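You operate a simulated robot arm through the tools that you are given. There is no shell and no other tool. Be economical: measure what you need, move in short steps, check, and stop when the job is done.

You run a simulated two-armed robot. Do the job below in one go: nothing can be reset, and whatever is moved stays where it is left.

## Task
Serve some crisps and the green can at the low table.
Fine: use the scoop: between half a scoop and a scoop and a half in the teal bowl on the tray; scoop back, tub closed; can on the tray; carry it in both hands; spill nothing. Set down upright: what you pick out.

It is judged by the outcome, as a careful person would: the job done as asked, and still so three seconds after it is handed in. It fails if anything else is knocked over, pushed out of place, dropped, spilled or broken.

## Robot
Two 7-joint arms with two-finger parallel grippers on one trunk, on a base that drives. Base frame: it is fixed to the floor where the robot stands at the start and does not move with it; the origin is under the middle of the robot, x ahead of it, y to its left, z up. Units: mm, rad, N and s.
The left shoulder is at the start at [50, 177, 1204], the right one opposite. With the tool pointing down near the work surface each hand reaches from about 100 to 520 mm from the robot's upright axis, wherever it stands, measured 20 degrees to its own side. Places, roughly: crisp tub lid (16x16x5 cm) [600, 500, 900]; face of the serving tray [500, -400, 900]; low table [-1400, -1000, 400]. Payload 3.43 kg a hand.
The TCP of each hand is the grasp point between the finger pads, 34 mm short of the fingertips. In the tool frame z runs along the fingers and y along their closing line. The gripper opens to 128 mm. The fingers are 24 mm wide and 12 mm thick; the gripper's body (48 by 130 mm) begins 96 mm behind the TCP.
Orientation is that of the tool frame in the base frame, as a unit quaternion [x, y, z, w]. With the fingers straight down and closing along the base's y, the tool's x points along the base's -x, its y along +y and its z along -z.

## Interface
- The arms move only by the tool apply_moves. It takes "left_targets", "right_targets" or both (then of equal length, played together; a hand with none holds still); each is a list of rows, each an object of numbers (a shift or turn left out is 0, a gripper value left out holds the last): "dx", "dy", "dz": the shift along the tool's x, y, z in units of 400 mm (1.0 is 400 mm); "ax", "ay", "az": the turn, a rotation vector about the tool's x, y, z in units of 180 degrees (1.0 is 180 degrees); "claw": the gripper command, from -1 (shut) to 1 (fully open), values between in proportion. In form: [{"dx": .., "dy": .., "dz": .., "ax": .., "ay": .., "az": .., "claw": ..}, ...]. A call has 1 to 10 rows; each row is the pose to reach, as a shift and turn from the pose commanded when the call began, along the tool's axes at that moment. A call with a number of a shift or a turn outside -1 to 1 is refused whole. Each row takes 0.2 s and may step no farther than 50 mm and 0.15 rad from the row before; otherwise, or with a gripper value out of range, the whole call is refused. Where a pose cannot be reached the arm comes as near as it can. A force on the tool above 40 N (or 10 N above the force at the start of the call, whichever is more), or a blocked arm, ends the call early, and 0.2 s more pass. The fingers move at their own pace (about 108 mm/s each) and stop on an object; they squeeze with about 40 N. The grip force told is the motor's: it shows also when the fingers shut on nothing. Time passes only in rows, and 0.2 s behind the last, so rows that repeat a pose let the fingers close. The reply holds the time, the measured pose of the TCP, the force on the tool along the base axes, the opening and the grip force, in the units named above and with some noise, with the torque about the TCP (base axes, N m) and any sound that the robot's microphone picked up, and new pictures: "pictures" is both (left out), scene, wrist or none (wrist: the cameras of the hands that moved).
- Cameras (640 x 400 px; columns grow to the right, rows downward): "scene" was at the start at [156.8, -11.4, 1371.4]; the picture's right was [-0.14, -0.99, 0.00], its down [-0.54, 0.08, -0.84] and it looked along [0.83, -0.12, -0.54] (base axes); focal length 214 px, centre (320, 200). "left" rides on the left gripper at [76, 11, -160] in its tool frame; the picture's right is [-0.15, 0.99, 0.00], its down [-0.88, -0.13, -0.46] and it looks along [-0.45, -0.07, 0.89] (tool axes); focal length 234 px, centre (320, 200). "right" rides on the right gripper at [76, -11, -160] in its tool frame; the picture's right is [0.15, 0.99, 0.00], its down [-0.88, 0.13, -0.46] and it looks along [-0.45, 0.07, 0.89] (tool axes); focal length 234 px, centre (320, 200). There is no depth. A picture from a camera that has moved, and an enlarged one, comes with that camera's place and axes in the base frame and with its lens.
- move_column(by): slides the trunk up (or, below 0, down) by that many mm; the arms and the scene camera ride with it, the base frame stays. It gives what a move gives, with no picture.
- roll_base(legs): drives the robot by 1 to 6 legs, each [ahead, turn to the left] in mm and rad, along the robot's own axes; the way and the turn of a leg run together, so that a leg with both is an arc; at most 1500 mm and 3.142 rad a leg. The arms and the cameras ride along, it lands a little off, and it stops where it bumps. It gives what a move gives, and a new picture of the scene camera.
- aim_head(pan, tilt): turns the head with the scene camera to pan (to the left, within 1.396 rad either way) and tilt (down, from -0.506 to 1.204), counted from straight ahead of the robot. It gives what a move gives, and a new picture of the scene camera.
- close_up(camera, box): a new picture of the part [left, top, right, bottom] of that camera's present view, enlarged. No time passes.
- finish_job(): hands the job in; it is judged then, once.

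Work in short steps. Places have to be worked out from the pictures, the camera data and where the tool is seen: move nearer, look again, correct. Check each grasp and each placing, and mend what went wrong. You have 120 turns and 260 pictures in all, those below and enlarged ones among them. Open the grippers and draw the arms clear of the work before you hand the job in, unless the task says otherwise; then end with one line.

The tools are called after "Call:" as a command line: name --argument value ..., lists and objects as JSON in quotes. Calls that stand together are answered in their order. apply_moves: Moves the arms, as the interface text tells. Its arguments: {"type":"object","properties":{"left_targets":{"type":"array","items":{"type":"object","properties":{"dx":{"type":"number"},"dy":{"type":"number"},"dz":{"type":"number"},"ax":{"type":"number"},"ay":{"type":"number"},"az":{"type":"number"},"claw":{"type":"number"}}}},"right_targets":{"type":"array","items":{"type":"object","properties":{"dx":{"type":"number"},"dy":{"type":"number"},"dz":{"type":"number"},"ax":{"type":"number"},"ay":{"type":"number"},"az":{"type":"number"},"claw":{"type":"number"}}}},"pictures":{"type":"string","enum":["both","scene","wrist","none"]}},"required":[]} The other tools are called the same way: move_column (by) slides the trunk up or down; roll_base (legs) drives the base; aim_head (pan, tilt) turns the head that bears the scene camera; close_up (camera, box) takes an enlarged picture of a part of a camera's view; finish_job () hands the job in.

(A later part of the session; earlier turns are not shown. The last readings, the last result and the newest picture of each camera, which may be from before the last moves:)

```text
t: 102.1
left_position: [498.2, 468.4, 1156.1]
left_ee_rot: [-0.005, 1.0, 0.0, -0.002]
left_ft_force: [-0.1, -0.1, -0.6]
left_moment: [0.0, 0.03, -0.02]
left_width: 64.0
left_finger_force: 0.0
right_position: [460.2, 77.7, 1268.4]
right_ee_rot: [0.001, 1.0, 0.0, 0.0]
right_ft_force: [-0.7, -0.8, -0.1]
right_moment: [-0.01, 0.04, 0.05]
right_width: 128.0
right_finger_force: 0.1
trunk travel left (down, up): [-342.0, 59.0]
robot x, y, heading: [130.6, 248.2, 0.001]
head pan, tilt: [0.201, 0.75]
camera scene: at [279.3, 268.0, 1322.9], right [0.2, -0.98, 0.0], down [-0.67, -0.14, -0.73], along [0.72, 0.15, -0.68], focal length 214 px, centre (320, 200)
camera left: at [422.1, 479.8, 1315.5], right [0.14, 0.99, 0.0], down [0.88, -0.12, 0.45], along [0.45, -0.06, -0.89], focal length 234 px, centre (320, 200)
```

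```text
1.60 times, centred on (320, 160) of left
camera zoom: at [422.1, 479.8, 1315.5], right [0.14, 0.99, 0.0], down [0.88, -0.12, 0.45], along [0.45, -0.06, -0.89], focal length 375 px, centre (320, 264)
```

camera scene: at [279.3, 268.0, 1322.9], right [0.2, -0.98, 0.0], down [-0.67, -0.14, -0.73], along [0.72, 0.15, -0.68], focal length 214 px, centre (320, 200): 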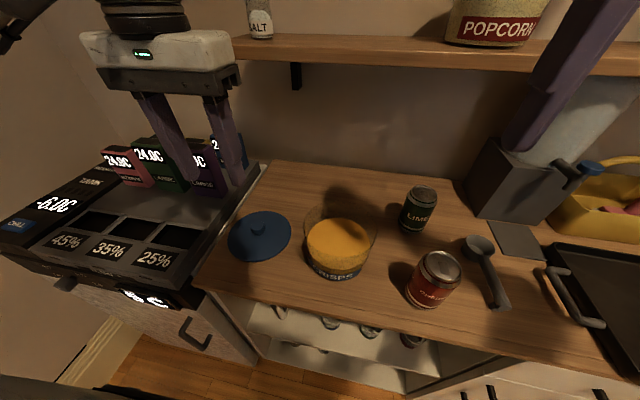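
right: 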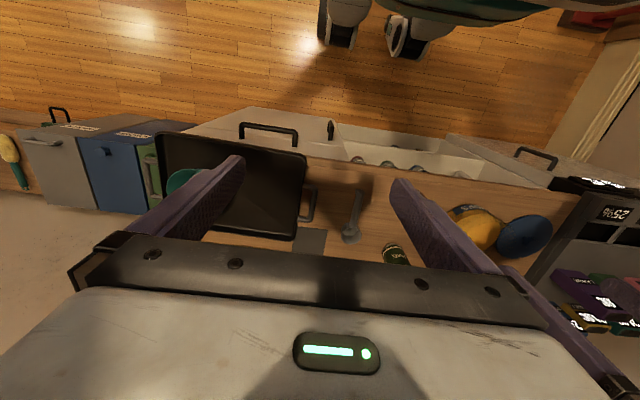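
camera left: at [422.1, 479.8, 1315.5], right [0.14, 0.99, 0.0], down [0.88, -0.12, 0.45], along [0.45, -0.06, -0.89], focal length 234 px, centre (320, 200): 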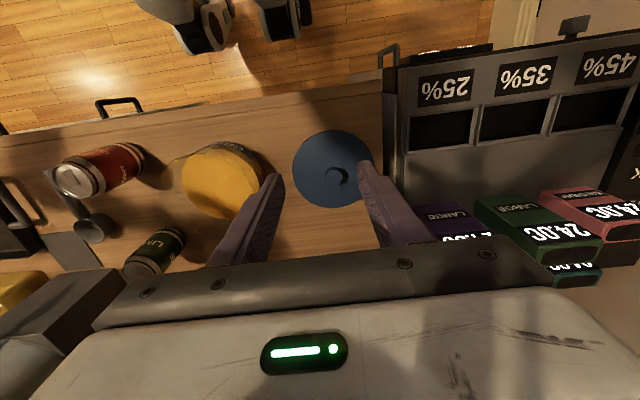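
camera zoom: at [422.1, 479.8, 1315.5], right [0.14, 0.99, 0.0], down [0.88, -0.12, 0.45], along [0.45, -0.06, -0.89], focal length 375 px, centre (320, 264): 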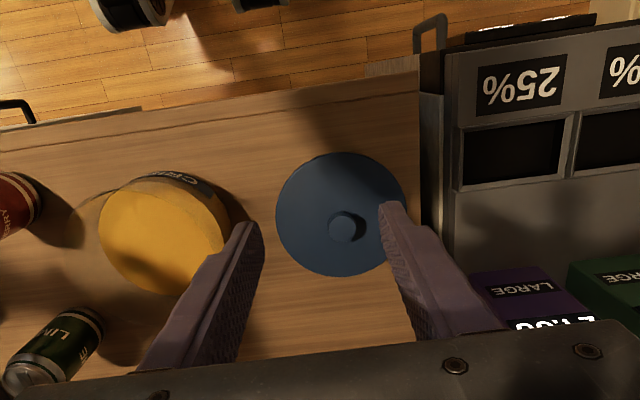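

Knob is about (579,485). I'll enlarge the scene view for its height.

Call:
close_up --camera "scene" --box '[210, 190, 390, 300]'

```text
3.56 times, centred on (300, 245) of scene
camera zoom: at [279.3, 268.0, 1322.9], right [0.2, -0.98, 0.0], down [-0.67, -0.14, -0.73], along [0.72, 0.15, -0.68], focal length 763 px, centre (391, 40)
```

zoom: 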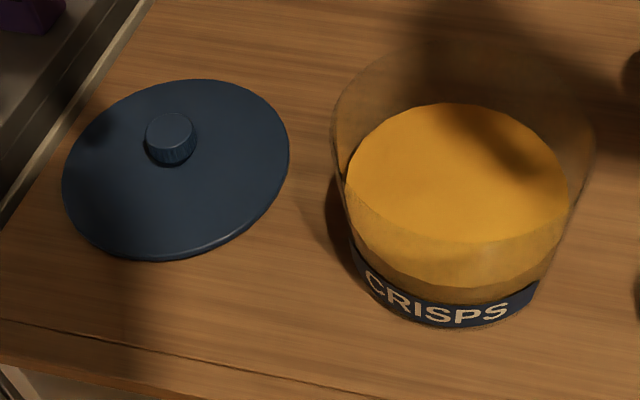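

Knob: (580,485), top z≈921. To centre the lid later, I want another angle on the tub rim, so I'll look through the right-hand camera.

Call:
close_up --camera "right" --box '[320, 60, 640, 260]'

Call:
close_up --camera "left" --box '[160, 100, 300, 240]'

```text
2.00 times, centred on (480, 160) of right
camera zoom: at [385.6, 67.2, 1429.1], right [-0.14, 0.99, 0.0], down [0.88, 0.13, 0.46], along [0.45, 0.07, -0.89], focal length 468 px, centre (0, 280)
```

zoom: 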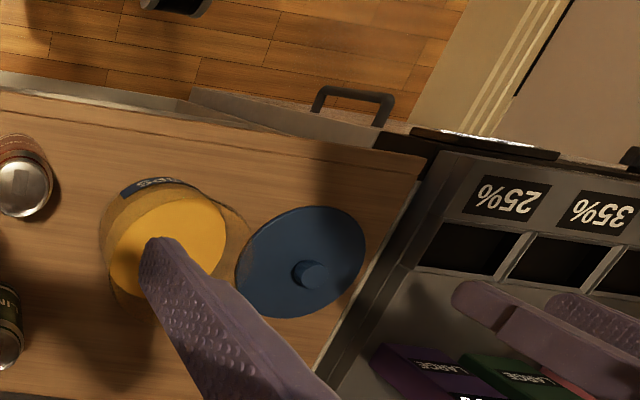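

```text
2.86 times, centred on (230, 170) of left
camera zoom: at [422.1, 479.8, 1315.5], right [0.14, 0.99, 0.0], down [0.88, -0.12, 0.45], along [0.45, -0.06, -0.89], focal length 669 px, centre (577, 286)
```

zoom: 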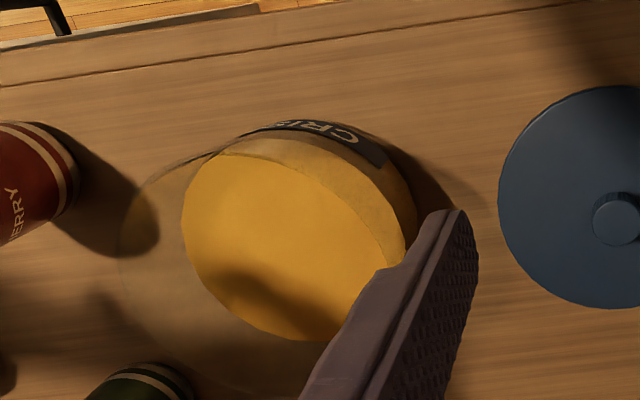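

Tub centre ≈(568,287), rim radius ≈76. I'll move over the knob at z=1000 and check the alignment.

Call:
apply_moves --left_targets '[{"dx": -0.051, "dy": 0.0105, "dz": 0.0975}, {"dx": -0.1025, "dy": 0.021, "dz": 0.195}, {"dx": -0.154, "dy": 0.032, "dz": 0.2925}, {"dx": -0.205, "dy": 0.0425, "dz": 0.39}, {"dx": -0.205, "dy": 0.0425, "dz": 0.39}]' --pictures "none"

Call:
close_up --camera "left" --box '[200, 80, 440, 240]'

Call:
close_up --camera "scene" --box '[180, 130, 360, 270]'

```text
t: 103.3
left_position: [579.7, 483.6, 1000.1]
left_ee_rot: [-0.004, 1.0, -0.001, 0.0]
left_ft_force: [-0.1, -0.8, -0.4]
left_moment: [0.0, 0.01, -0.01]
left_width: 64.1
left_finger_force: 0.0
right_position: [459.1, 78.7, 1269.1]
right_ee_rot: [0.001, 1.0, 0.001, 0.0]
right_ft_force: [-0.2, 0.1, -0.1]
right_moment: [-0.01, -0.01, -0.01]
right_width: 128.1
right_finger_force: 0.1
trunk travel left (down, up): [-342.0, 59.0]
robot x, y, heading: [128.7, 250.7, -0.002]
head pan, tilt: [0.201, 0.75]
```

```text
2.50 times, centred on (320, 160) of left
camera zoom: at [502.3, 495.8, 1159.7], right [0.14, 0.99, 0.0], down [0.88, -0.12, 0.46], along [0.45, -0.06, -0.89], focal length 585 px, centre (320, 300)
```

zoom: 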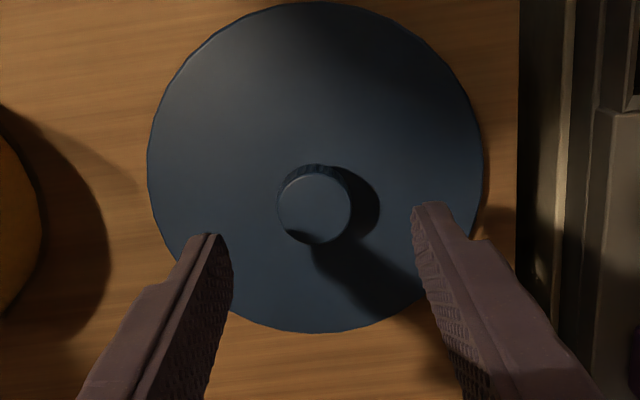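

```text
2.86 times, centred on (270, 200) of scene
camera zoom: at [279.0, 267.9, 1323.0], right [0.2, -0.98, 0.0], down [-0.67, -0.14, -0.73], along [0.72, 0.15, -0.68], focal length 613 px, centre (463, 200)
```

zoom: 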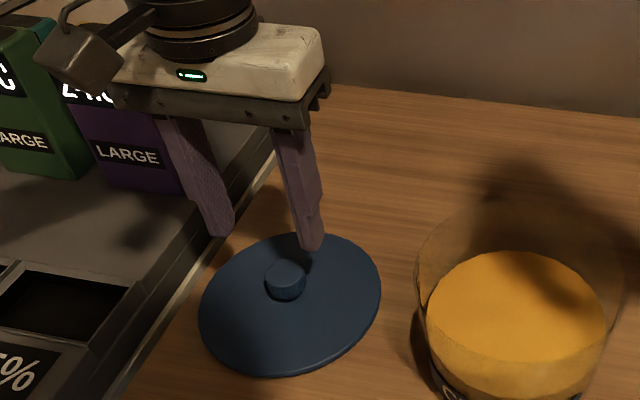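

Knob is centred under the hand. I'll descend to z=943 and close.

Call:
apply_moves --left_targets '[{"dx": 0.002, "dz": 0.07}, {"dx": 0.004, "dz": 0.12}, {"dx": 0.004, "dz": 0.1425}, {"dx": 0.004, "dz": 0.1425, "claw": -1}, {"dx": 0.004, "dz": 0.1425, "claw": -1}, {"dx": 0.004, "dz": 0.1425, "claw": -1}, {"dx": 0.004, "dz": 0.1425, "claw": -1}]' --pictures "none"

Call:
close_up --camera "scene" --box '[180, 130, 360, 270]'

```text
t: 104.9
left_position: [578.1, 485.3, 942.8]
left_ee_rot: [-0.005, 1.0, -0.001, -0.001]
left_ft_force: [-1.0, -0.3, -0.4]
left_moment: [-0.02, -0.02, 0.0]
left_width: 30.4
left_finger_force: 40.1
right_position: [460.6, 78.3, 1268.4]
right_ee_rot: [0.002, 1.0, 0.001, 0.0]
right_ft_force: [0.4, 0.2, 0.2]
right_moment: [-0.04, -0.02, -0.02]
right_width: 128.0
right_finger_force: 0.1
trunk travel left (down, up): [-342.0, 59.0]
robot x, y, heading: [131.6, 248.1, -0.001]
head pan, tilt: [0.201, 0.75]
```

```text
2.86 times, centred on (270, 200) of scene
camera zoom: at [279.2, 267.9, 1322.9], right [0.2, -0.98, 0.0], down [-0.67, -0.14, -0.73], along [0.72, 0.15, -0.68], focal length 613 px, centre (463, 200)
```

zoom: 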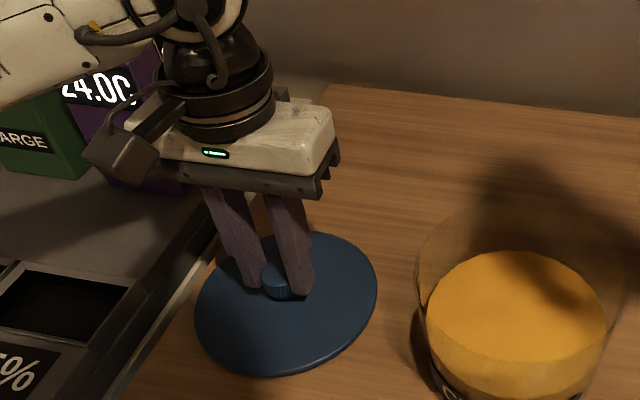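

Knob gripped (30 mm). Lifting, then moving over the tub.

Call:
apply_moves --left_targets '[{"dz": -0.1}, {"dz": -0.2}, {"dz": -0.3175}, {"dx": 0.006, "dy": -0.11, "dz": -0.3175}, {"dx": 0.012, "dy": -0.22, "dz": -0.3175}, {"dx": 0.018, "dy": -0.33, "dz": -0.3175}, {"dx": 0.025, "dy": -0.43, "dz": -0.3175}, {"dx": 0.025, "dy": -0.495, "dz": -0.3175}, {"dx": 0.025, "dy": -0.495, "dz": -0.3175}]' --pictures "wrist"

Call:
close_up --camera "scene" --box '[250, 130, 430, 290]'

Call:
close_up --camera "right" --box '[320, 100, 520, 260]'

```text
t: 106.9
left_position: [571.2, 289.4, 1071.5]
left_ee_rot: [-0.005, 1.0, -0.001, -0.001]
left_ft_force: [1.2, -0.4, -0.4]
left_moment: [0.02, -0.03, 0.0]
left_width: 30.0
left_finger_force: 40.1
right_position: [460.7, 77.7, 1267.6]
right_ee_rot: [0.001, 1.0, 0.0, 0.0]
right_ft_force: [0.1, -0.1, 1.2]
right_moment: [0.03, -0.03, -0.01]
right_width: 128.1
right_finger_force: 0.1
trunk travel left (down, up): [-342.0, 59.0]
robot x, y, heading: [127.5, 251.3, -0.0]
head pan, tilt: [0.201, 0.75]
camera left: at [494.9, 300.1, 1229.8], right [0.14, 0.99, 0.0], down [0.88, -0.12, 0.46], along [0.45, -0.06, -0.89], focal length 234 px, centre (320, 200)
```

left: 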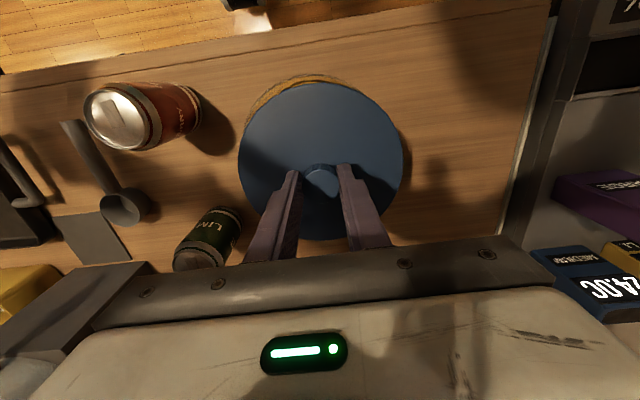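

```text
2.50 times, centred on (340, 210) of scene
camera zoom: at [279.2, 268.2, 1322.9], right [0.2, -0.98, 0.0], down [-0.67, -0.14, -0.73], along [0.72, 0.15, -0.68], focal length 536 px, centre (270, 175)
```

zoom: 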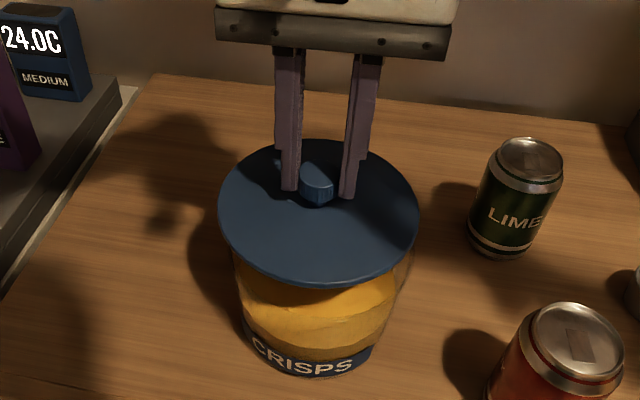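

```text
2.50 times, centred on (420, 180) of right
camera zoom: at [385.4, 67.5, 1429.2], right [-0.14, 0.99, 0.0], down [0.88, 0.13, 0.46], along [0.45, 0.07, -0.89], focal length 585 px, centre (70, 250)
```

zoom: 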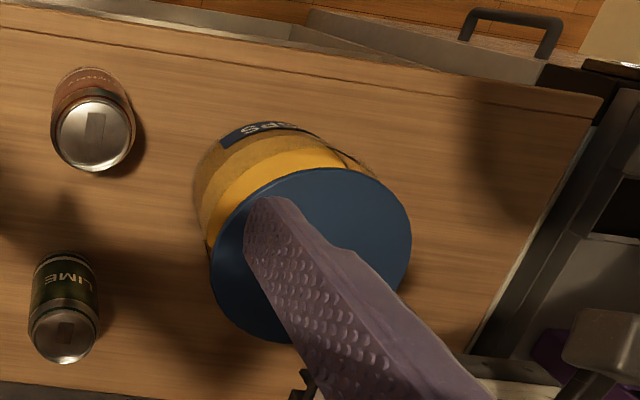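

Lateral alignment is within about 2 mm. I'll lower to just above the rim and check the fore-aft fit.

Call:
apply_moves --left_targets '[{"dy": -0.004, "dz": 0.02}, {"dy": -0.004, "dz": 0.035}, {"dy": -0.004, "dz": 0.035}]' --pictures "none"

Call:
close_up --camera "scene" --box '[290, 150, 410, 270]'

Call:
close_up --camera "left" --box '[200, 60, 440, 260]'

Call:
close_up --camera "right" --box '[360, 120, 480, 240]'

```text
t: 107.7
left_position: [571.8, 288.0, 1056.3]
left_ee_rot: [-0.006, 1.0, -0.001, 0.0]
left_ft_force: [0.0, -0.2, -0.5]
left_moment: [0.02, 0.01, 0.01]
left_width: 30.3
left_finger_force: 39.7
right_position: [460.2, 78.4, 1268.2]
right_ee_rot: [0.0, 1.0, 0.001, 0.0]
right_ft_force: [-0.7, -0.2, 0.2]
right_moment: [0.01, 0.01, 0.02]
right_width: 128.2
right_finger_force: 0.0
trunk travel left (down, up): [-342.0, 59.0]
robot x, y, heading: [127.7, 251.1, -0.001]
head pan, tilt: [0.201, 0.75]
```

```text
3.33 times, centred on (350, 210) of scene
camera zoom: at [279.2, 268.0, 1323.0], right [0.2, -0.98, 0.0], down [-0.67, -0.14, -0.73], along [0.72, 0.15, -0.68], focal length 715 px, centre (220, 167)
```

zoom: 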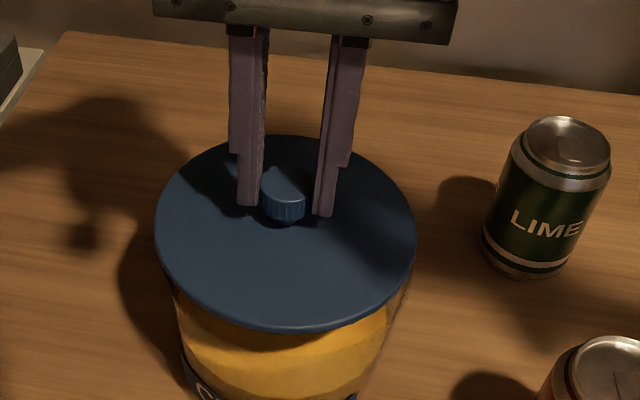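

```text
2.00 times, centred on (320, 160) of left
camera zoom: at [495.1, 298.4, 1215.4], right [0.14, 0.99, 0.0], down [0.88, -0.12, 0.46], along [0.45, -0.06, -0.89], focal length 468 px, centre (320, 280)
```

zoom: 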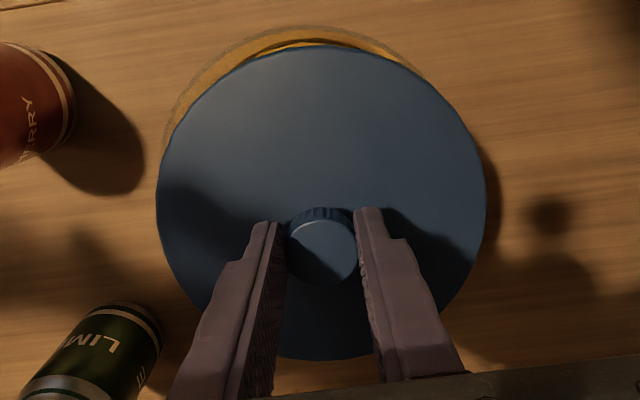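

```text
3.33 times, centred on (420, 180) of right
camera zoom: at [385.4, 67.2, 1429.2], right [-0.14, 0.99, 0.0], down [0.88, 0.13, 0.46], along [0.45, 0.07, -0.89], focal length 781 px, centre (-13, 267)
```

zoom: 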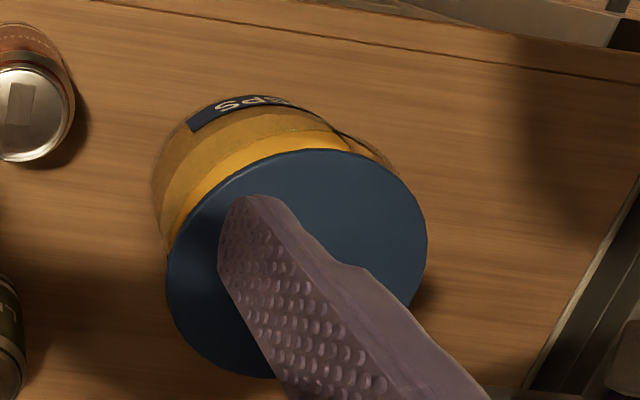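

I need to see the transparent rim. I'll zoom tightly under the lid's front edge.

Call:
close_up --camera "scene" --box '[325, 225, 385, 270]'

Call:
close_up --camera "left" --box '[230, 60, 390, 160]'

```text
8.89 times, centred on (355, 248) of scene
camera zoom: at [279.2, 268.0, 1323.0], right [0.2, -0.98, 0.0], down [-0.67, -0.14, -0.73], along [0.72, 0.15, -0.68], focal length 1906 px, centre (9, -222)
```

zoom: 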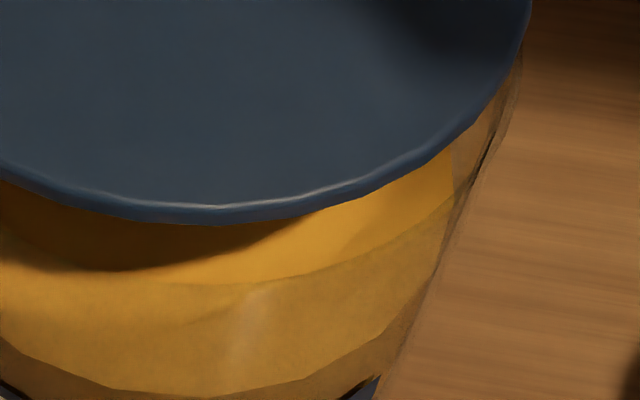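

```text
4.00 times, centred on (310, 110) of left
camera zoom: at [495.1, 298.4, 1215.4], right [0.14, 0.99, 0.0], down [0.88, -0.12, 0.46], along [0.45, -0.06, -0.89], focal length 937 px, centre (360, 560)
```

zoom: 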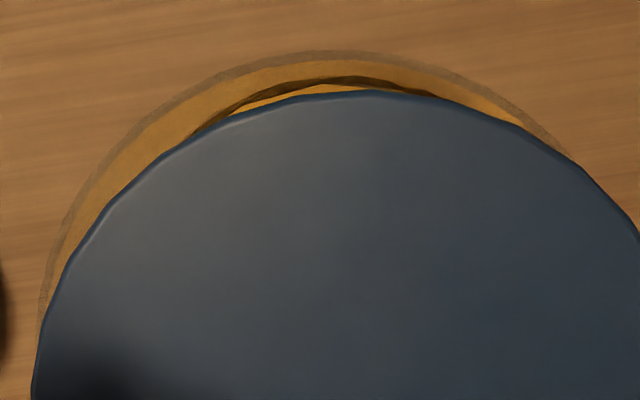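

Comparing the rim and lid circles in both views, the lid sits about 9 mm too far forward and 3 mm left. I'll correct and re-check.

Call:
apply_moves --left_targets '[{"dx": 0.0225, "dy": -0.0075}, {"dx": 0.0225, "dy": -0.0075}]' --pictures "none"

Call:
close_up --camera "scene" --box '[305, 200, 405, 270]'

Call:
close_up --camera "left" --box '[220, 60, 420, 260]'

```text
t: 108.3
left_position: [562.6, 283.1, 1055.4]
left_ee_rot: [-0.005, 1.0, -0.001, -0.001]
left_ft_force: [0.9, -0.3, -0.9]
left_moment: [0.02, 0.0, 0.0]
left_width: 30.2
left_finger_force: 39.7
right_position: [460.2, 78.6, 1267.2]
right_ee_rot: [0.001, 1.0, 0.001, 0.0]
right_ft_force: [0.0, -0.8, -0.7]
right_moment: [-0.01, -0.01, 0.01]
right_width: 127.9
right_finger_force: 0.1
trunk travel left (down, up): [-342.0, 59.0]
robot x, y, heading: [127.9, 248.6, -0.002]
head pan, tilt: [0.201, 0.75]
```

```text
5.71 times, centred on (355, 235) of scene
camera zoom: at [279.3, 268.0, 1322.9], right [0.2, -0.98, 0.0], down [-0.67, -0.14, -0.73], along [0.72, 0.15, -0.68], focal length 1226 px, centre (120, 0)
```

zoom: 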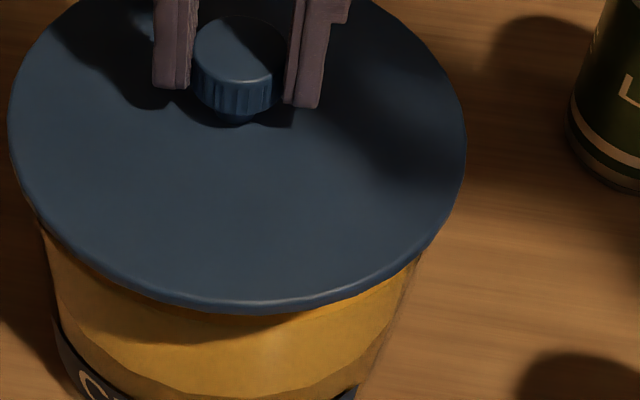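

```text
2.00 times, centred on (320, 160) of left
camera zoom: at [486.2, 295.5, 1215.2], right [0.14, 0.99, 0.0], down [0.88, -0.12, 0.45], along [0.45, -0.06, -0.89], focal length 468 px, centre (320, 280)
```

zoom: 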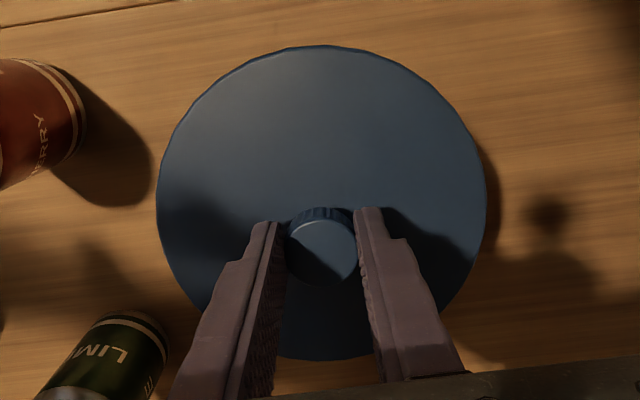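

The two views now bracket the centre. I'll lower gently and feel for the seat.

Call:
apply_moves --left_targets '[{"dz": 0.01}, {"dz": 0.02}, {"dz": 0.025}, {"dz": 0.03}, {"dz": 0.03}]' --pictures "none"

Call:
close_up --camera "scene" --box '[295, 190, 415, 290]'

```text
t: 109.5
left_position: [562.2, 284.8, 1048.7]
left_ee_rot: [-0.006, 1.0, -0.003, 0.004]
left_ft_force: [2.0, 5.0, 30.6]
left_moment: [-0.1, 0.05, 0.0]
left_width: 30.1
left_finger_force: 39.8
right_position: [458.2, 80.3, 1268.8]
right_ee_rot: [0.001, 1.0, 0.001, 0.001]
right_ft_force: [-0.4, 0.1, -0.2]
right_moment: [-0.01, -0.01, -0.02]
right_width: 127.8
right_finger_force: 0.0
trunk travel left (down, up): [-342.0, 59.0]
robot x, y, heading: [130.0, 244.7, 0.001]
head pan, tilt: [0.201, 0.75]
```

```text
4.00 times, centred on (355, 240) of scene
camera zoom: at [277.2, 268.2, 1323.6], right [0.2, -0.98, 0.0], down [-0.67, -0.14, -0.73], along [0.72, 0.15, -0.68], focal length 858 px, centre (180, 40)
```

zoom: 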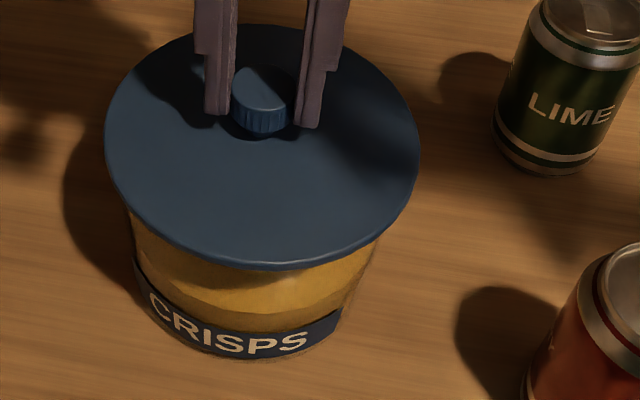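

Contact at 30 N with almost no moment, so the lid is evenly seated. I'll ease the pressure, open, and rise.

Call:
apply_moves --left_targets '[{"dz": -0.012}, {"dz": -0.012, "claw": -0.3}, {"dz": -0.012, "claw": 0.0}, {"dz": -0.012, "claw": 0.0}, {"dz": -0.1, "claw": 0.0}, {"dz": -0.2, "claw": 0.0}, {"dz": -0.3, "claw": 0.0}, {"dz": -0.3, "claw": 0.0}]' --pictures "wrist"

Call:
close_up --camera "scene" --box '[295, 190, 415, 290]'

Call:
close_up --camera "right" --box '[340, 120, 480, 260]'

```text
t: 111.3
left_position: [563.4, 280.5, 1163.1]
left_ee_rot: [-0.005, 1.0, -0.001, -0.001]
left_ft_force: [0.9, -0.2, 0.0]
left_moment: [-0.03, 0.04, 0.02]
left_width: 64.0
left_finger_force: 0.0
right_position: [460.8, 78.6, 1268.5]
right_ee_rot: [0.0, 1.0, 0.001, 0.0]
right_ft_force: [0.1, -0.6, 0.7]
right_moment: [0.01, 0.0, -0.02]
right_width: 128.1
right_finger_force: 0.0
trunk travel left (down, up): [-342.0, 59.0]
robot x, y, heading: [127.5, 252.0, -0.003]
head pan, tilt: [0.201, 0.75]
camera left: at [486.8, 292.7, 1322.4], right [0.14, 0.99, 0.0], down [0.88, -0.12, 0.45], along [0.45, -0.06, -0.89], focal length 234 px, centre (320, 200)
```

left: 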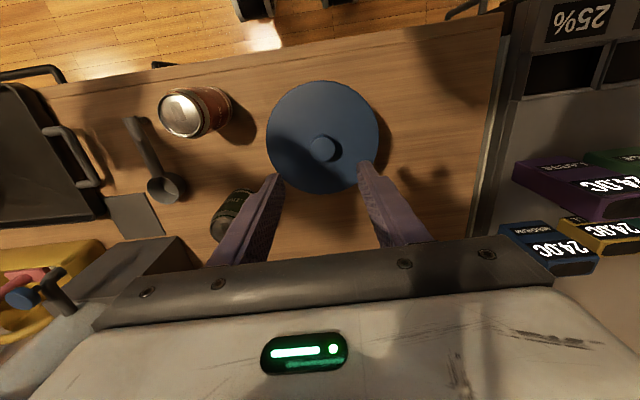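

```text
4.00 times, centred on (355, 240) of scene
camera zoom: at [279.5, 268.1, 1322.9], right [0.2, -0.98, 0.0], down [-0.67, -0.14, -0.73], along [0.72, 0.15, -0.68], focal length 858 px, centre (180, 40)
```

zoom: 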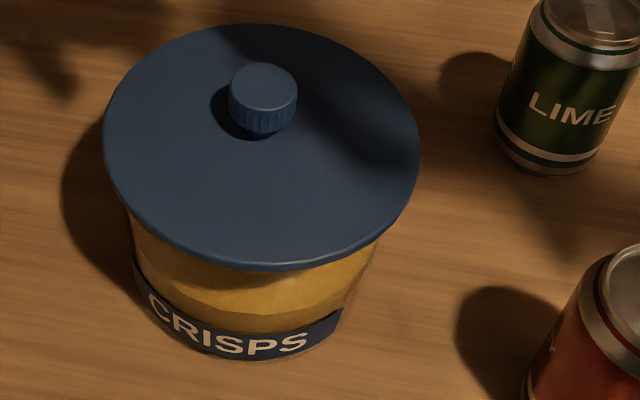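

```text
2.86 times, centred on (410, 190) of right
camera zoom: at [385.8, 67.4, 1429.1], right [-0.14, 0.99, 0.0], down [0.88, 0.13, 0.46], along [0.45, 0.07, -0.89], focal length 669 px, centre (63, 229)
```

zoom: 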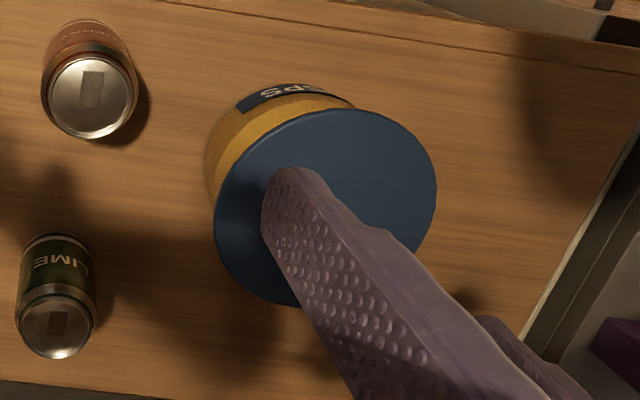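

The lid is seated level and centred on the tub within about 2 mm. Next is the lime can at about (698,110): I'll shift the robot to y≈-40 so it's ahead of the left shoulder.

Call:
roll_base --legs '[[0, -1.57], [290, 0], [0, 1.57]]'

Call:
close_up --camera "left" --box '[0, 0, 640, 400]'

```text
t: 118.6
left_position: [320.1, -429.1, 1162.6]
left_ee_rot: [0.55, 0.835, -0.001, -0.001]
left_ft_force: [0.1, -0.7, 0.4]
left_moment: [0.05, -0.03, 0.01]
left_width: 64.0
left_finger_force: 0.1
right_position: [91.5, -412.5, 1267.1]
right_ee_rot: [0.554, 0.832, 0.002, -0.001]
right_ft_force: [-0.6, -0.1, -0.6]
right_moment: [0.02, -0.03, 0.0]
right_width: 127.9
right_finger_force: 0.0
trunk travel left (down, up): [-342.0, 59.0]
robot x, y, heading: [122.8, -45.0, -1.176]
head pan, tilt: [0.201, 0.75]
stopped in leg 3: the robot was blocked; the commanded pose is now the measured one
camera scene: at [193.4, -174.0, 1322.8], right [-0.83, -0.56, 0.0], down [-0.38, 0.57, -0.73], along [0.41, -0.61, -0.68], focal length 214 px, centre (320, 200)
```

scene: 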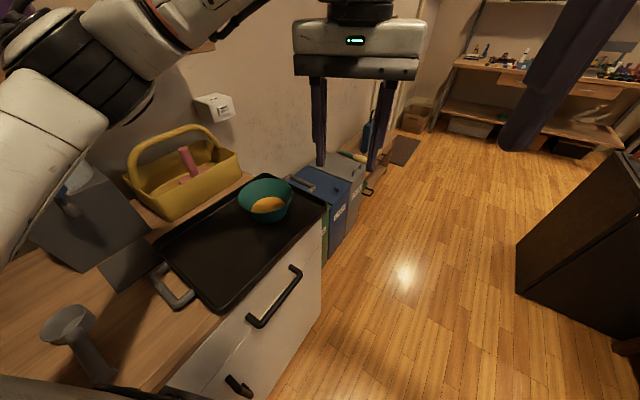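

```text
1.00 times, centred on (320, 200) of left (not enlarged: the box is as wide or as high as the picture)
camera zoom: at [299.0, -355.0, 1322.2], right [0.97, 0.26, 0.0], down [0.23, -0.86, 0.45], along [0.11, -0.44, -0.89], focal length 234 px, centre (320, 200)
```

zoom: 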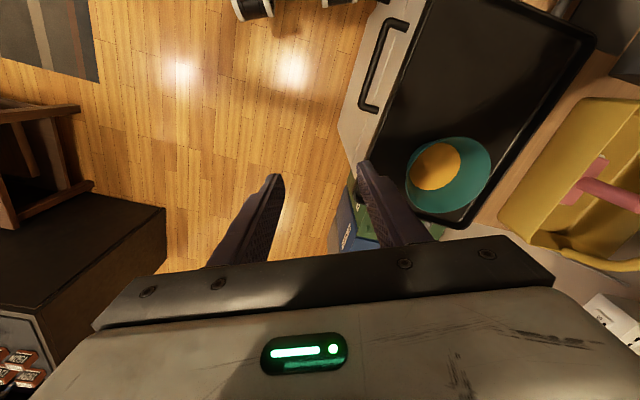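

The turn was blocked, probably the left elbow meeting something by the shelf or dispenser. I'll back off by turning right a little and look at that area.

Call:
roll_base --legs '[[0, -0.15]]'

Call:
aim_head --pan 1.0 --tilt 0.45

```text
t: 119.7
left_position: [259.6, -454.1, 1162.8]
left_ee_rot: [0.61, 0.792, 0.0, -0.001]
left_ft_force: [-0.3, -0.4, -0.3]
left_moment: [0.02, -0.01, 0.05]
left_width: 64.1
left_finger_force: 0.0
right_position: [38.2, -402.2, 1268.6]
right_ee_rot: [0.615, 0.789, 0.0, 0.0]
right_ft_force: [-1.4, 0.2, 0.2]
right_moment: [0.0, 0.01, -0.01]
right_width: 127.8
right_finger_force: 0.0
trunk travel left (down, up): [-342.0, 59.0]
robot x, y, heading: [122.8, -41.7, -1.326]
head pan, tilt: [0.201, 0.75]
camera scene: at [172.8, -182.7, 1323.0], right [-0.9, -0.43, 0.0], down [-0.29, 0.62, -0.73], along [0.32, -0.66, -0.68], focal length 214 px, centre (320, 200)
```

scene: 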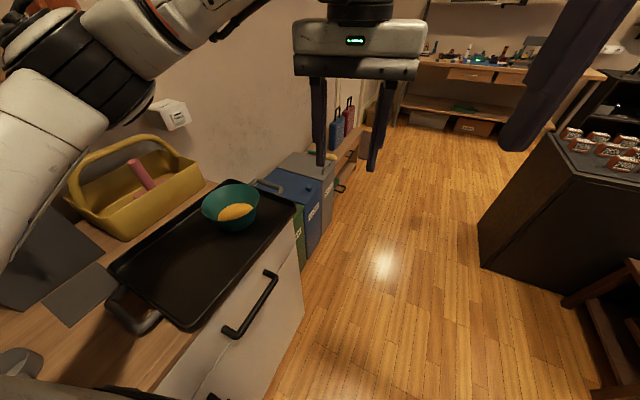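

```text
t: 120.8
left_position: [259.7, -454.3, 1163.9]
left_ee_rot: [0.61, 0.792, -0.001, -0.002]
left_ft_force: [-0.1, -0.1, -0.7]
left_moment: [-0.02, -0.02, -0.03]
left_width: 63.9
left_finger_force: 0.1
right_position: [37.8, -404.1, 1268.0]
right_ee_rot: [0.614, 0.789, 0.001, 0.001]
right_ft_force: [-0.1, -0.7, 0.6]
right_moment: [0.01, 0.03, -0.01]
right_width: 127.9
right_finger_force: 0.1
trunk travel left (down, up): [-342.0, 59.0]
robot x, y, heading: [123.5, -40.4, -1.325]
head pan, tilt: [1.0, 0.45]
camera scene: at [224.7, -137.4, 1349.4], right [-0.32, -0.95, 0.0], down [-0.41, 0.14, -0.9], along [0.85, -0.29, -0.44], focal length 214 px, centre (320, 200)
```

scene: 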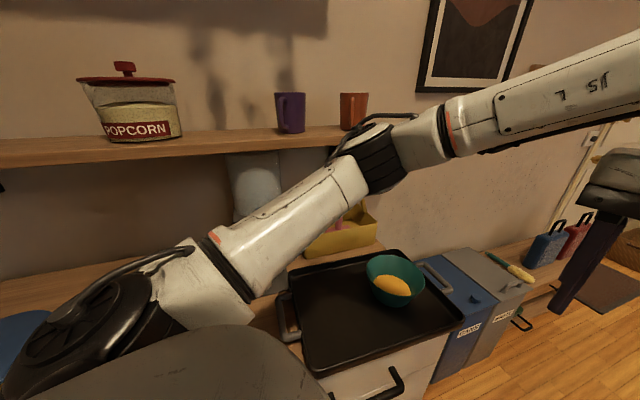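

The elbow was against the shelf's front edge; the mugs and jar are still standing in place. I'll move away from the counter first, then fold the arm into the low posture that turned safely before.

Call:
roll_base --legs '[[0, -1.28], [150, 0]]'

```text
t: 125.3
left_position: [-366.9, -365.5, 1163.4]
left_ee_rot: [0.964, 0.267, 0.0, -0.002]
left_ft_force: [-0.6, -0.3, 0.5]
left_moment: [0.01, -0.05, 0.04]
left_width: 64.1
left_finger_force: 0.1
right_position: [-380.0, -138.4, 1267.8]
right_ee_rot: [0.965, 0.263, 0.0, 0.001]
right_ft_force: [-0.3, -0.5, 0.0]
right_moment: [0.02, -0.06, -0.04]
right_width: 128.0
right_finger_force: 0.1
trunk travel left (down, up): [-342.0, 59.0]
robot x, y, heading: [-7.4, -120.6, -2.613]
head pan, tilt: [1.0, 0.45]
camera scene: at [-74.9, -243.6, 1349.3], right [-1.0, 0.04, 0.0], down [0.02, 0.44, -0.9], along [-0.04, -0.9, -0.44], focal length 214 px, centre (320, 200)
```

scene: 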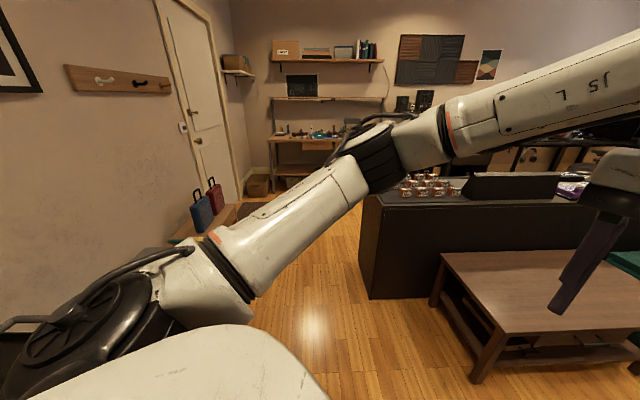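

Clear space here. Setting the left hand to rel (520,150), z≈1110, tool 45° forward, and opening it for the can.

Call:
apply_moves --left_targets '[{"dx": -0.031, "dy": 0.043, "dz": 0.019, "ay": -0.036, "claw": 0.5}, {"dx": -0.061, "dy": 0.086, "dz": 0.038, "ay": -0.071, "claw": 0.5}, {"dx": -0.092, "dy": 0.129, "dz": 0.057, "ay": -0.107}, {"dx": -0.123, "dy": 0.171, "dz": 0.076, "ay": -0.143}, {"dx": -0.154, "dy": 0.214, "dz": 0.095, "ay": -0.179}, {"dx": -0.184, "dy": 0.257, "dz": 0.114, "ay": -0.214}, {"dx": -0.215, "dy": 0.3, "dz": 0.1325, "ay": -0.25}, {"dx": -0.215, "dy": 0.3, "dz": 0.1325, "ay": -0.25}]' --pictures "scene"

```text
t: 127.2
left_position: [-376.7, -514.1, 1110.7]
left_ee_rot: [0.89, 0.249, -0.369, 0.102]
left_ft_force: [-0.3, -0.5, -0.2]
left_moment: [0.0, 0.01, -0.01]
left_width: 95.9
left_finger_force: 0.0
right_position: [-379.4, -137.2, 1267.8]
right_ee_rot: [0.965, 0.263, 0.0, 0.001]
right_ft_force: [-1.0, 0.2, -0.9]
right_moment: [0.01, -0.02, -0.01]
right_width: 128.0
right_finger_force: 0.1
trunk travel left (down, up): [-342.0, 59.0]
robot x, y, heading: [-10.4, -119.8, -2.611]
head pan, tilt: [1.0, 0.45]
camera scene: at [-74.3, -242.9, 1349.4], right [-1.0, 0.04, 0.0], down [0.02, 0.43, -0.9], along [-0.04, -0.9, -0.43], focal length 214 px, centre (320, 200)
```

scene: 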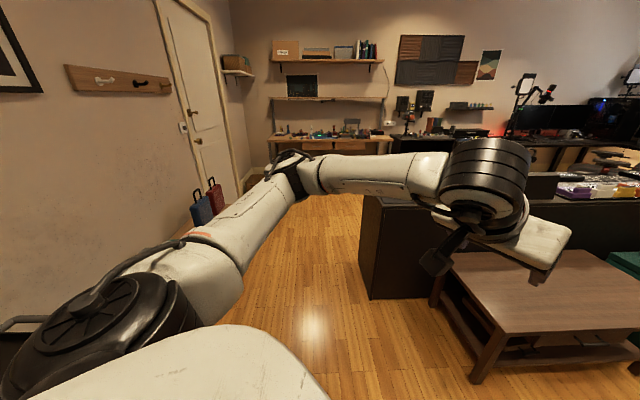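

Now I'll reposition while away from the counter, face it, and advance to x≈100.

Call:
roll_base --legs '[[0, 1.04], [-80, 0], [0, 1.571], [105, 0]]'

Call:
aim_head --pan 0.15 --tilt 0.7

Call:
close_up --camera "left" --box '[0, 0, 640, 400]'

```text
t: 135.5
left_position: [610.0, 133.3, 1110.4]
left_ee_rot: [-0.017, 0.924, 0.006, 0.381]
left_ft_force: [-0.5, -1.1, -0.9]
left_moment: [-0.01, 0.02, 0.02]
left_width: 96.2
left_finger_force: 0.0
right_position: [429.1, -198.2, 1268.4]
right_ee_rot: [-0.013, 1.0, 0.001, 0.0]
right_ft_force: [-0.1, -0.1, -0.1]
right_moment: [0.02, 0.03, -0.01]
right_width: 127.9
right_finger_force: 0.1
trunk travel left (down, up): [-342.0, 59.0]
robot x, y, heading: [95.5, -34.0, 0.021]
head pan, tilt: [1.0, 0.45]
camera scene: at [211.2, 45.1, 1349.3], right [0.85, -0.52, 0.0], down [-0.23, -0.37, -0.9], along [0.47, 0.77, -0.44], focal length 214 px, centre (320, 200)
```

scene: 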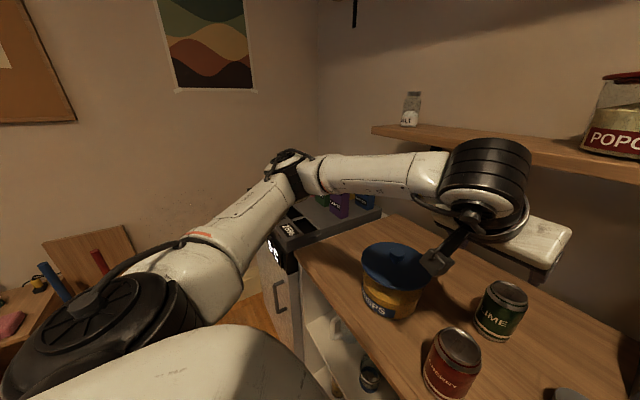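

```text
t: 136.6
left_position: [608.0, 133.1, 1110.0]
left_ee_rot: [-0.016, 0.924, 0.005, 0.382]
left_ft_force: [0.5, 0.0, 0.0]
left_moment: [-0.01, 0.02, 0.0]
left_width: 95.8
left_finger_force: 0.0
right_position: [428.8, -199.0, 1267.9]
right_ee_rot: [-0.013, 1.0, 0.0, 0.0]
right_ft_force: [0.1, -0.8, -0.3]
right_moment: [-0.04, -0.01, 0.04]
right_width: 128.0
right_finger_force: 0.1
trunk travel left (down, up): [-342.0, 59.0]
robot x, y, heading: [95.7, -33.7, 0.02]
head pan, tilt: [0.15, 0.7]
camera scene: at [246.0, -18.7, 1327.2], right [0.17, -0.98, 0.0], down [-0.63, -0.11, -0.77], along [0.75, 0.13, -0.64], focal length 214 px, centre (320, 200)
```

scene: 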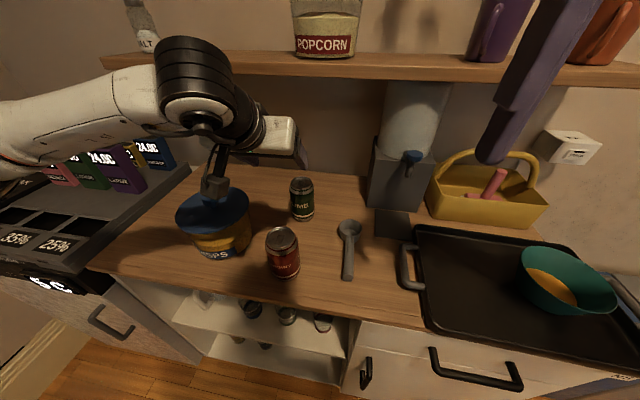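

```text
1.00 times, centred on (320, 200) of left (not enlarged: the box is as wide or as high as the picture)
camera zoom: at [440.1, 138.6, 1169.2], right [0.07, 0.99, 0.1], down [0.31, -0.12, 0.94], along [0.95, -0.03, -0.31], focal length 234 px, centre (320, 200)
```

zoom: 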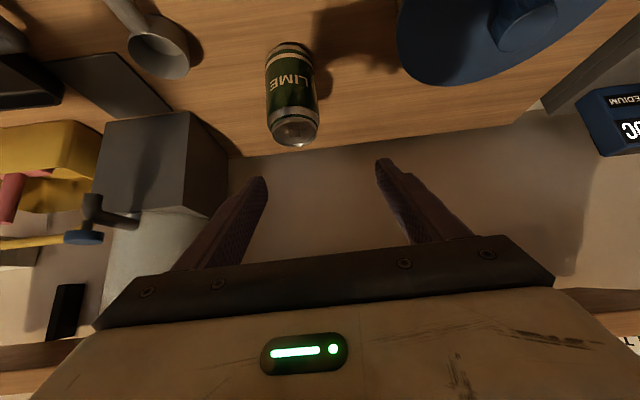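

Enlarging the can for an accurate position.

Call:
close_up --camera "scene" --box '[250, 150, 370, 250]'

Call:
close_up --camera "left" --box '[220, 20, 380, 160]'

```text
4.00 times, centred on (310, 200) of scene
camera zoom: at [246.0, -18.7, 1327.2], right [0.17, -0.98, 0.0], down [-0.63, -0.11, -0.77], along [0.75, 0.13, -0.64], focal length 858 px, centre (360, 200)
```

zoom: 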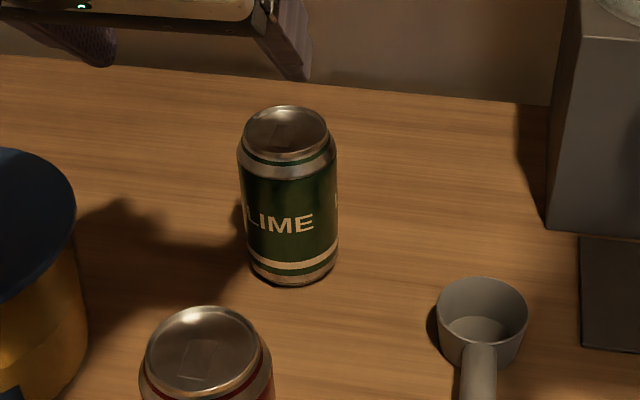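

```text
2.86 times, centred on (300, 90) of left
camera zoom: at [440.1, 138.6, 1169.2], right [0.07, 0.99, 0.1], down [0.31, -0.12, 0.94], along [0.95, -0.03, -0.31], focal length 669 px, centre (377, 514)
```

zoom: 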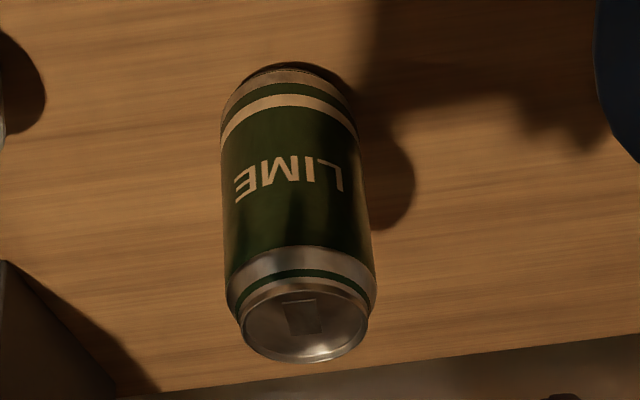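

Can axis is at (697,109), z 880–996. At 45° the wrist camera would come too near the red can, so I'll use 60°. I'll drive ahead 25 mm and pose above the can.

Call:
roll_base --legs '[[25, 0]]'

Call:
apply_moves --left_targets '[{"dx": -0.008, "dy": -0.021, "dz": 0.067, "ay": 0.028}, {"dx": -0.017, "dy": -0.042, "dz": 0.134, "ay": 0.056}, {"dx": -0.025, "dy": -0.063, "dz": 0.2015, "ay": 0.0833}, {"dx": -0.025, "dy": -0.063, "dz": 0.2015, "ay": 0.0833}]' --pictures "both"

```text
t: 137.4
left_position: [633.6, 133.1, 1110.1]
left_ee_rot: [-0.016, 0.924, 0.005, 0.382]
left_ft_force: [0.0, -0.3, -0.5]
left_moment: [-0.01, 0.0, 0.02]
left_width: 96.0
left_finger_force: 0.0
right_position: [454.9, -198.6, 1267.2]
right_ee_rot: [-0.013, 1.0, 0.001, -0.001]
right_ft_force: [0.3, 0.2, 0.1]
right_moment: [-0.03, 0.01, -0.01]
right_width: 127.9
right_finger_force: 0.1
trunk travel left (down, up): [-342.0, 59.0]
robot x, y, heading: [120.3, -35.4, 0.021]
head pan, tilt: [0.15, 0.7]
camera scene: at [272.0, -18.2, 1327.0], right [0.17, -0.99, 0.0], down [-0.64, -0.11, -0.76], along [0.75, 0.13, -0.65], focal length 214 px, centre (320, 200)
```

scene: 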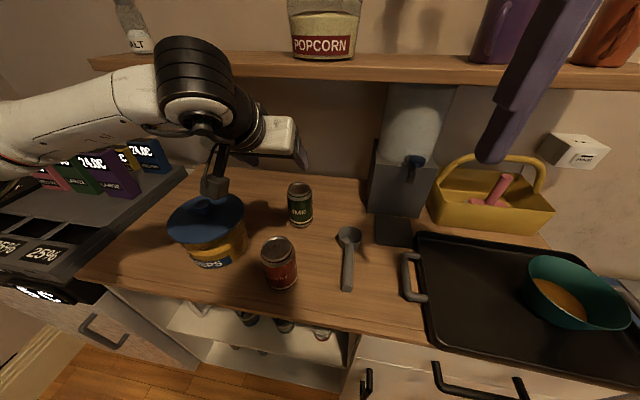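

```text
t: 138.4
left_position: [696.6, 111.5, 1060.6]
left_ee_rot: [-0.017, 0.966, 0.003, 0.258]
left_ft_force: [-0.7, 0.0, -0.9]
left_moment: [0.01, -0.04, -0.02]
left_width: 96.2
left_finger_force: 0.0
right_position: [453.2, -197.1, 1268.5]
right_ee_rot: [-0.014, 1.0, 0.001, 0.0]
right_ft_force: [-0.6, -0.5, -0.7]
right_moment: [-0.01, -0.05, 0.0]
right_width: 127.8
right_finger_force: 0.1
trunk travel left (down, up): [-342.0, 59.0]
robot x, y, heading: [119.0, -35.1, 0.022]
head pan, tilt: [0.15, 0.7]
camera scene: at [270.5, -18.0, 1327.3], right [0.17, -0.99, 0.0], down [-0.63, -0.11, -0.77], along [0.75, 0.13, -0.64], focal length 214 px, centre (320, 200)
camera left: at [549.4, 117.3, 1161.8], right [0.09, 0.99, 0.07], down [0.54, -0.11, 0.83], along [0.84, -0.04, -0.55], focal length 234 px, centre (320, 200)
```

scene: 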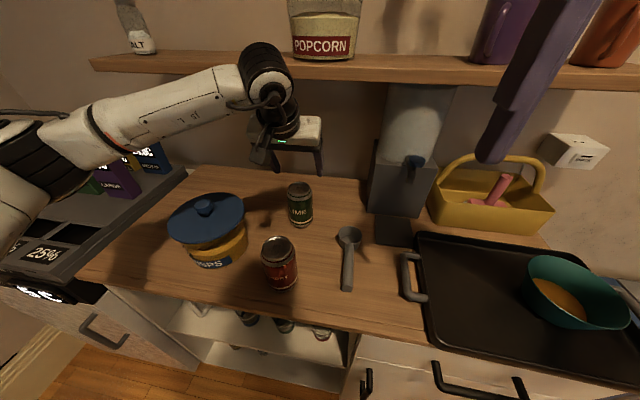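
left: 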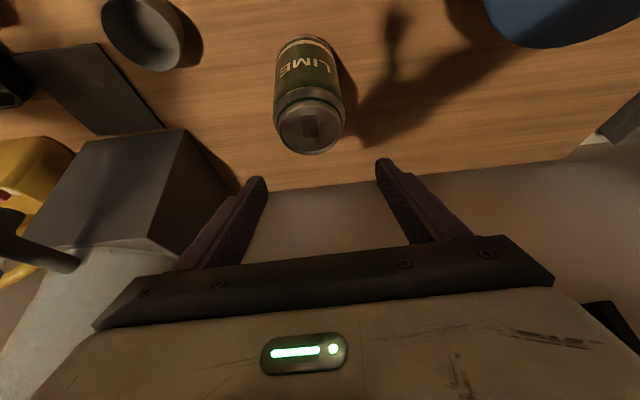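

Aligned over the can. Descending 115 mm with the fingers straddling it.

Call:
apply_moves --left_targets '[{"dx": 0.037, "dy": -0.005, "dz": 0.0616}, {"dx": 0.074, "dy": -0.005, "dz": 0.1232}, {"dx": 0.111, "dy": -0.005, "dz": 0.185}, {"dx": 0.148, "dy": -0.005, "dz": 0.2465}, {"dx": 0.148, "dy": -0.005, "dz": 0.2465}]' --pictures "wrist"

Call:
close_up --camera "scene" --box '[220, 120, 380, 300]'

```text
t: 139.7
left_position: [695.8, 107.0, 946.8]
left_ee_rot: [-0.018, 0.966, 0.003, 0.258]
left_ft_force: [0.5, -0.3, 0.6]
left_moment: [0.0, -0.02, 0.01]
left_width: 96.1
left_finger_force: 0.0
right_position: [453.2, -197.4, 1267.9]
right_ee_rot: [-0.013, 1.0, 0.0, 0.0]
right_ft_force: [0.8, 0.0, 0.1]
right_moment: [0.04, 0.02, -0.02]
right_width: 127.9
right_finger_force: 0.1
trunk travel left (down, up): [-342.0, 59.0]
robot x, y, heading: [117.0, -34.6, 0.026]
head pan, tilt: [0.15, 0.7]
camera left: at [548.1, 114.3, 1047.1], right [0.09, 0.99, 0.07], down [0.54, -0.11, 0.84], along [0.84, -0.04, -0.55], focal length 234 px, centre (320, 200)
```

left: 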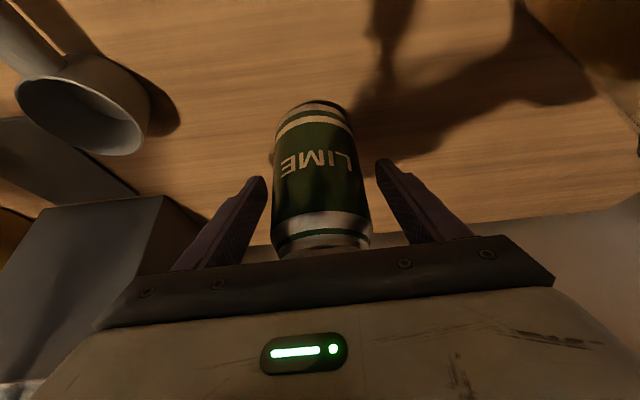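

```text
2.22 times, centred on (300, 210) of scene
camera zoom: at [270.8, -18.3, 1327.2], right [0.17, -0.99, 0.0], down [-0.63, -0.11, -0.77], along [0.75, 0.13, -0.64], focal length 477 px, centre (364, 178)
```

zoom: 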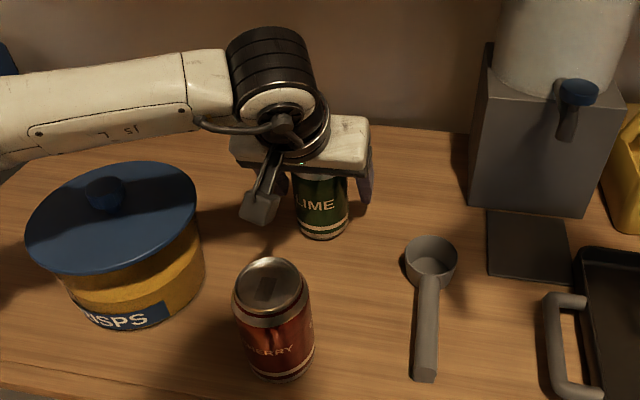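

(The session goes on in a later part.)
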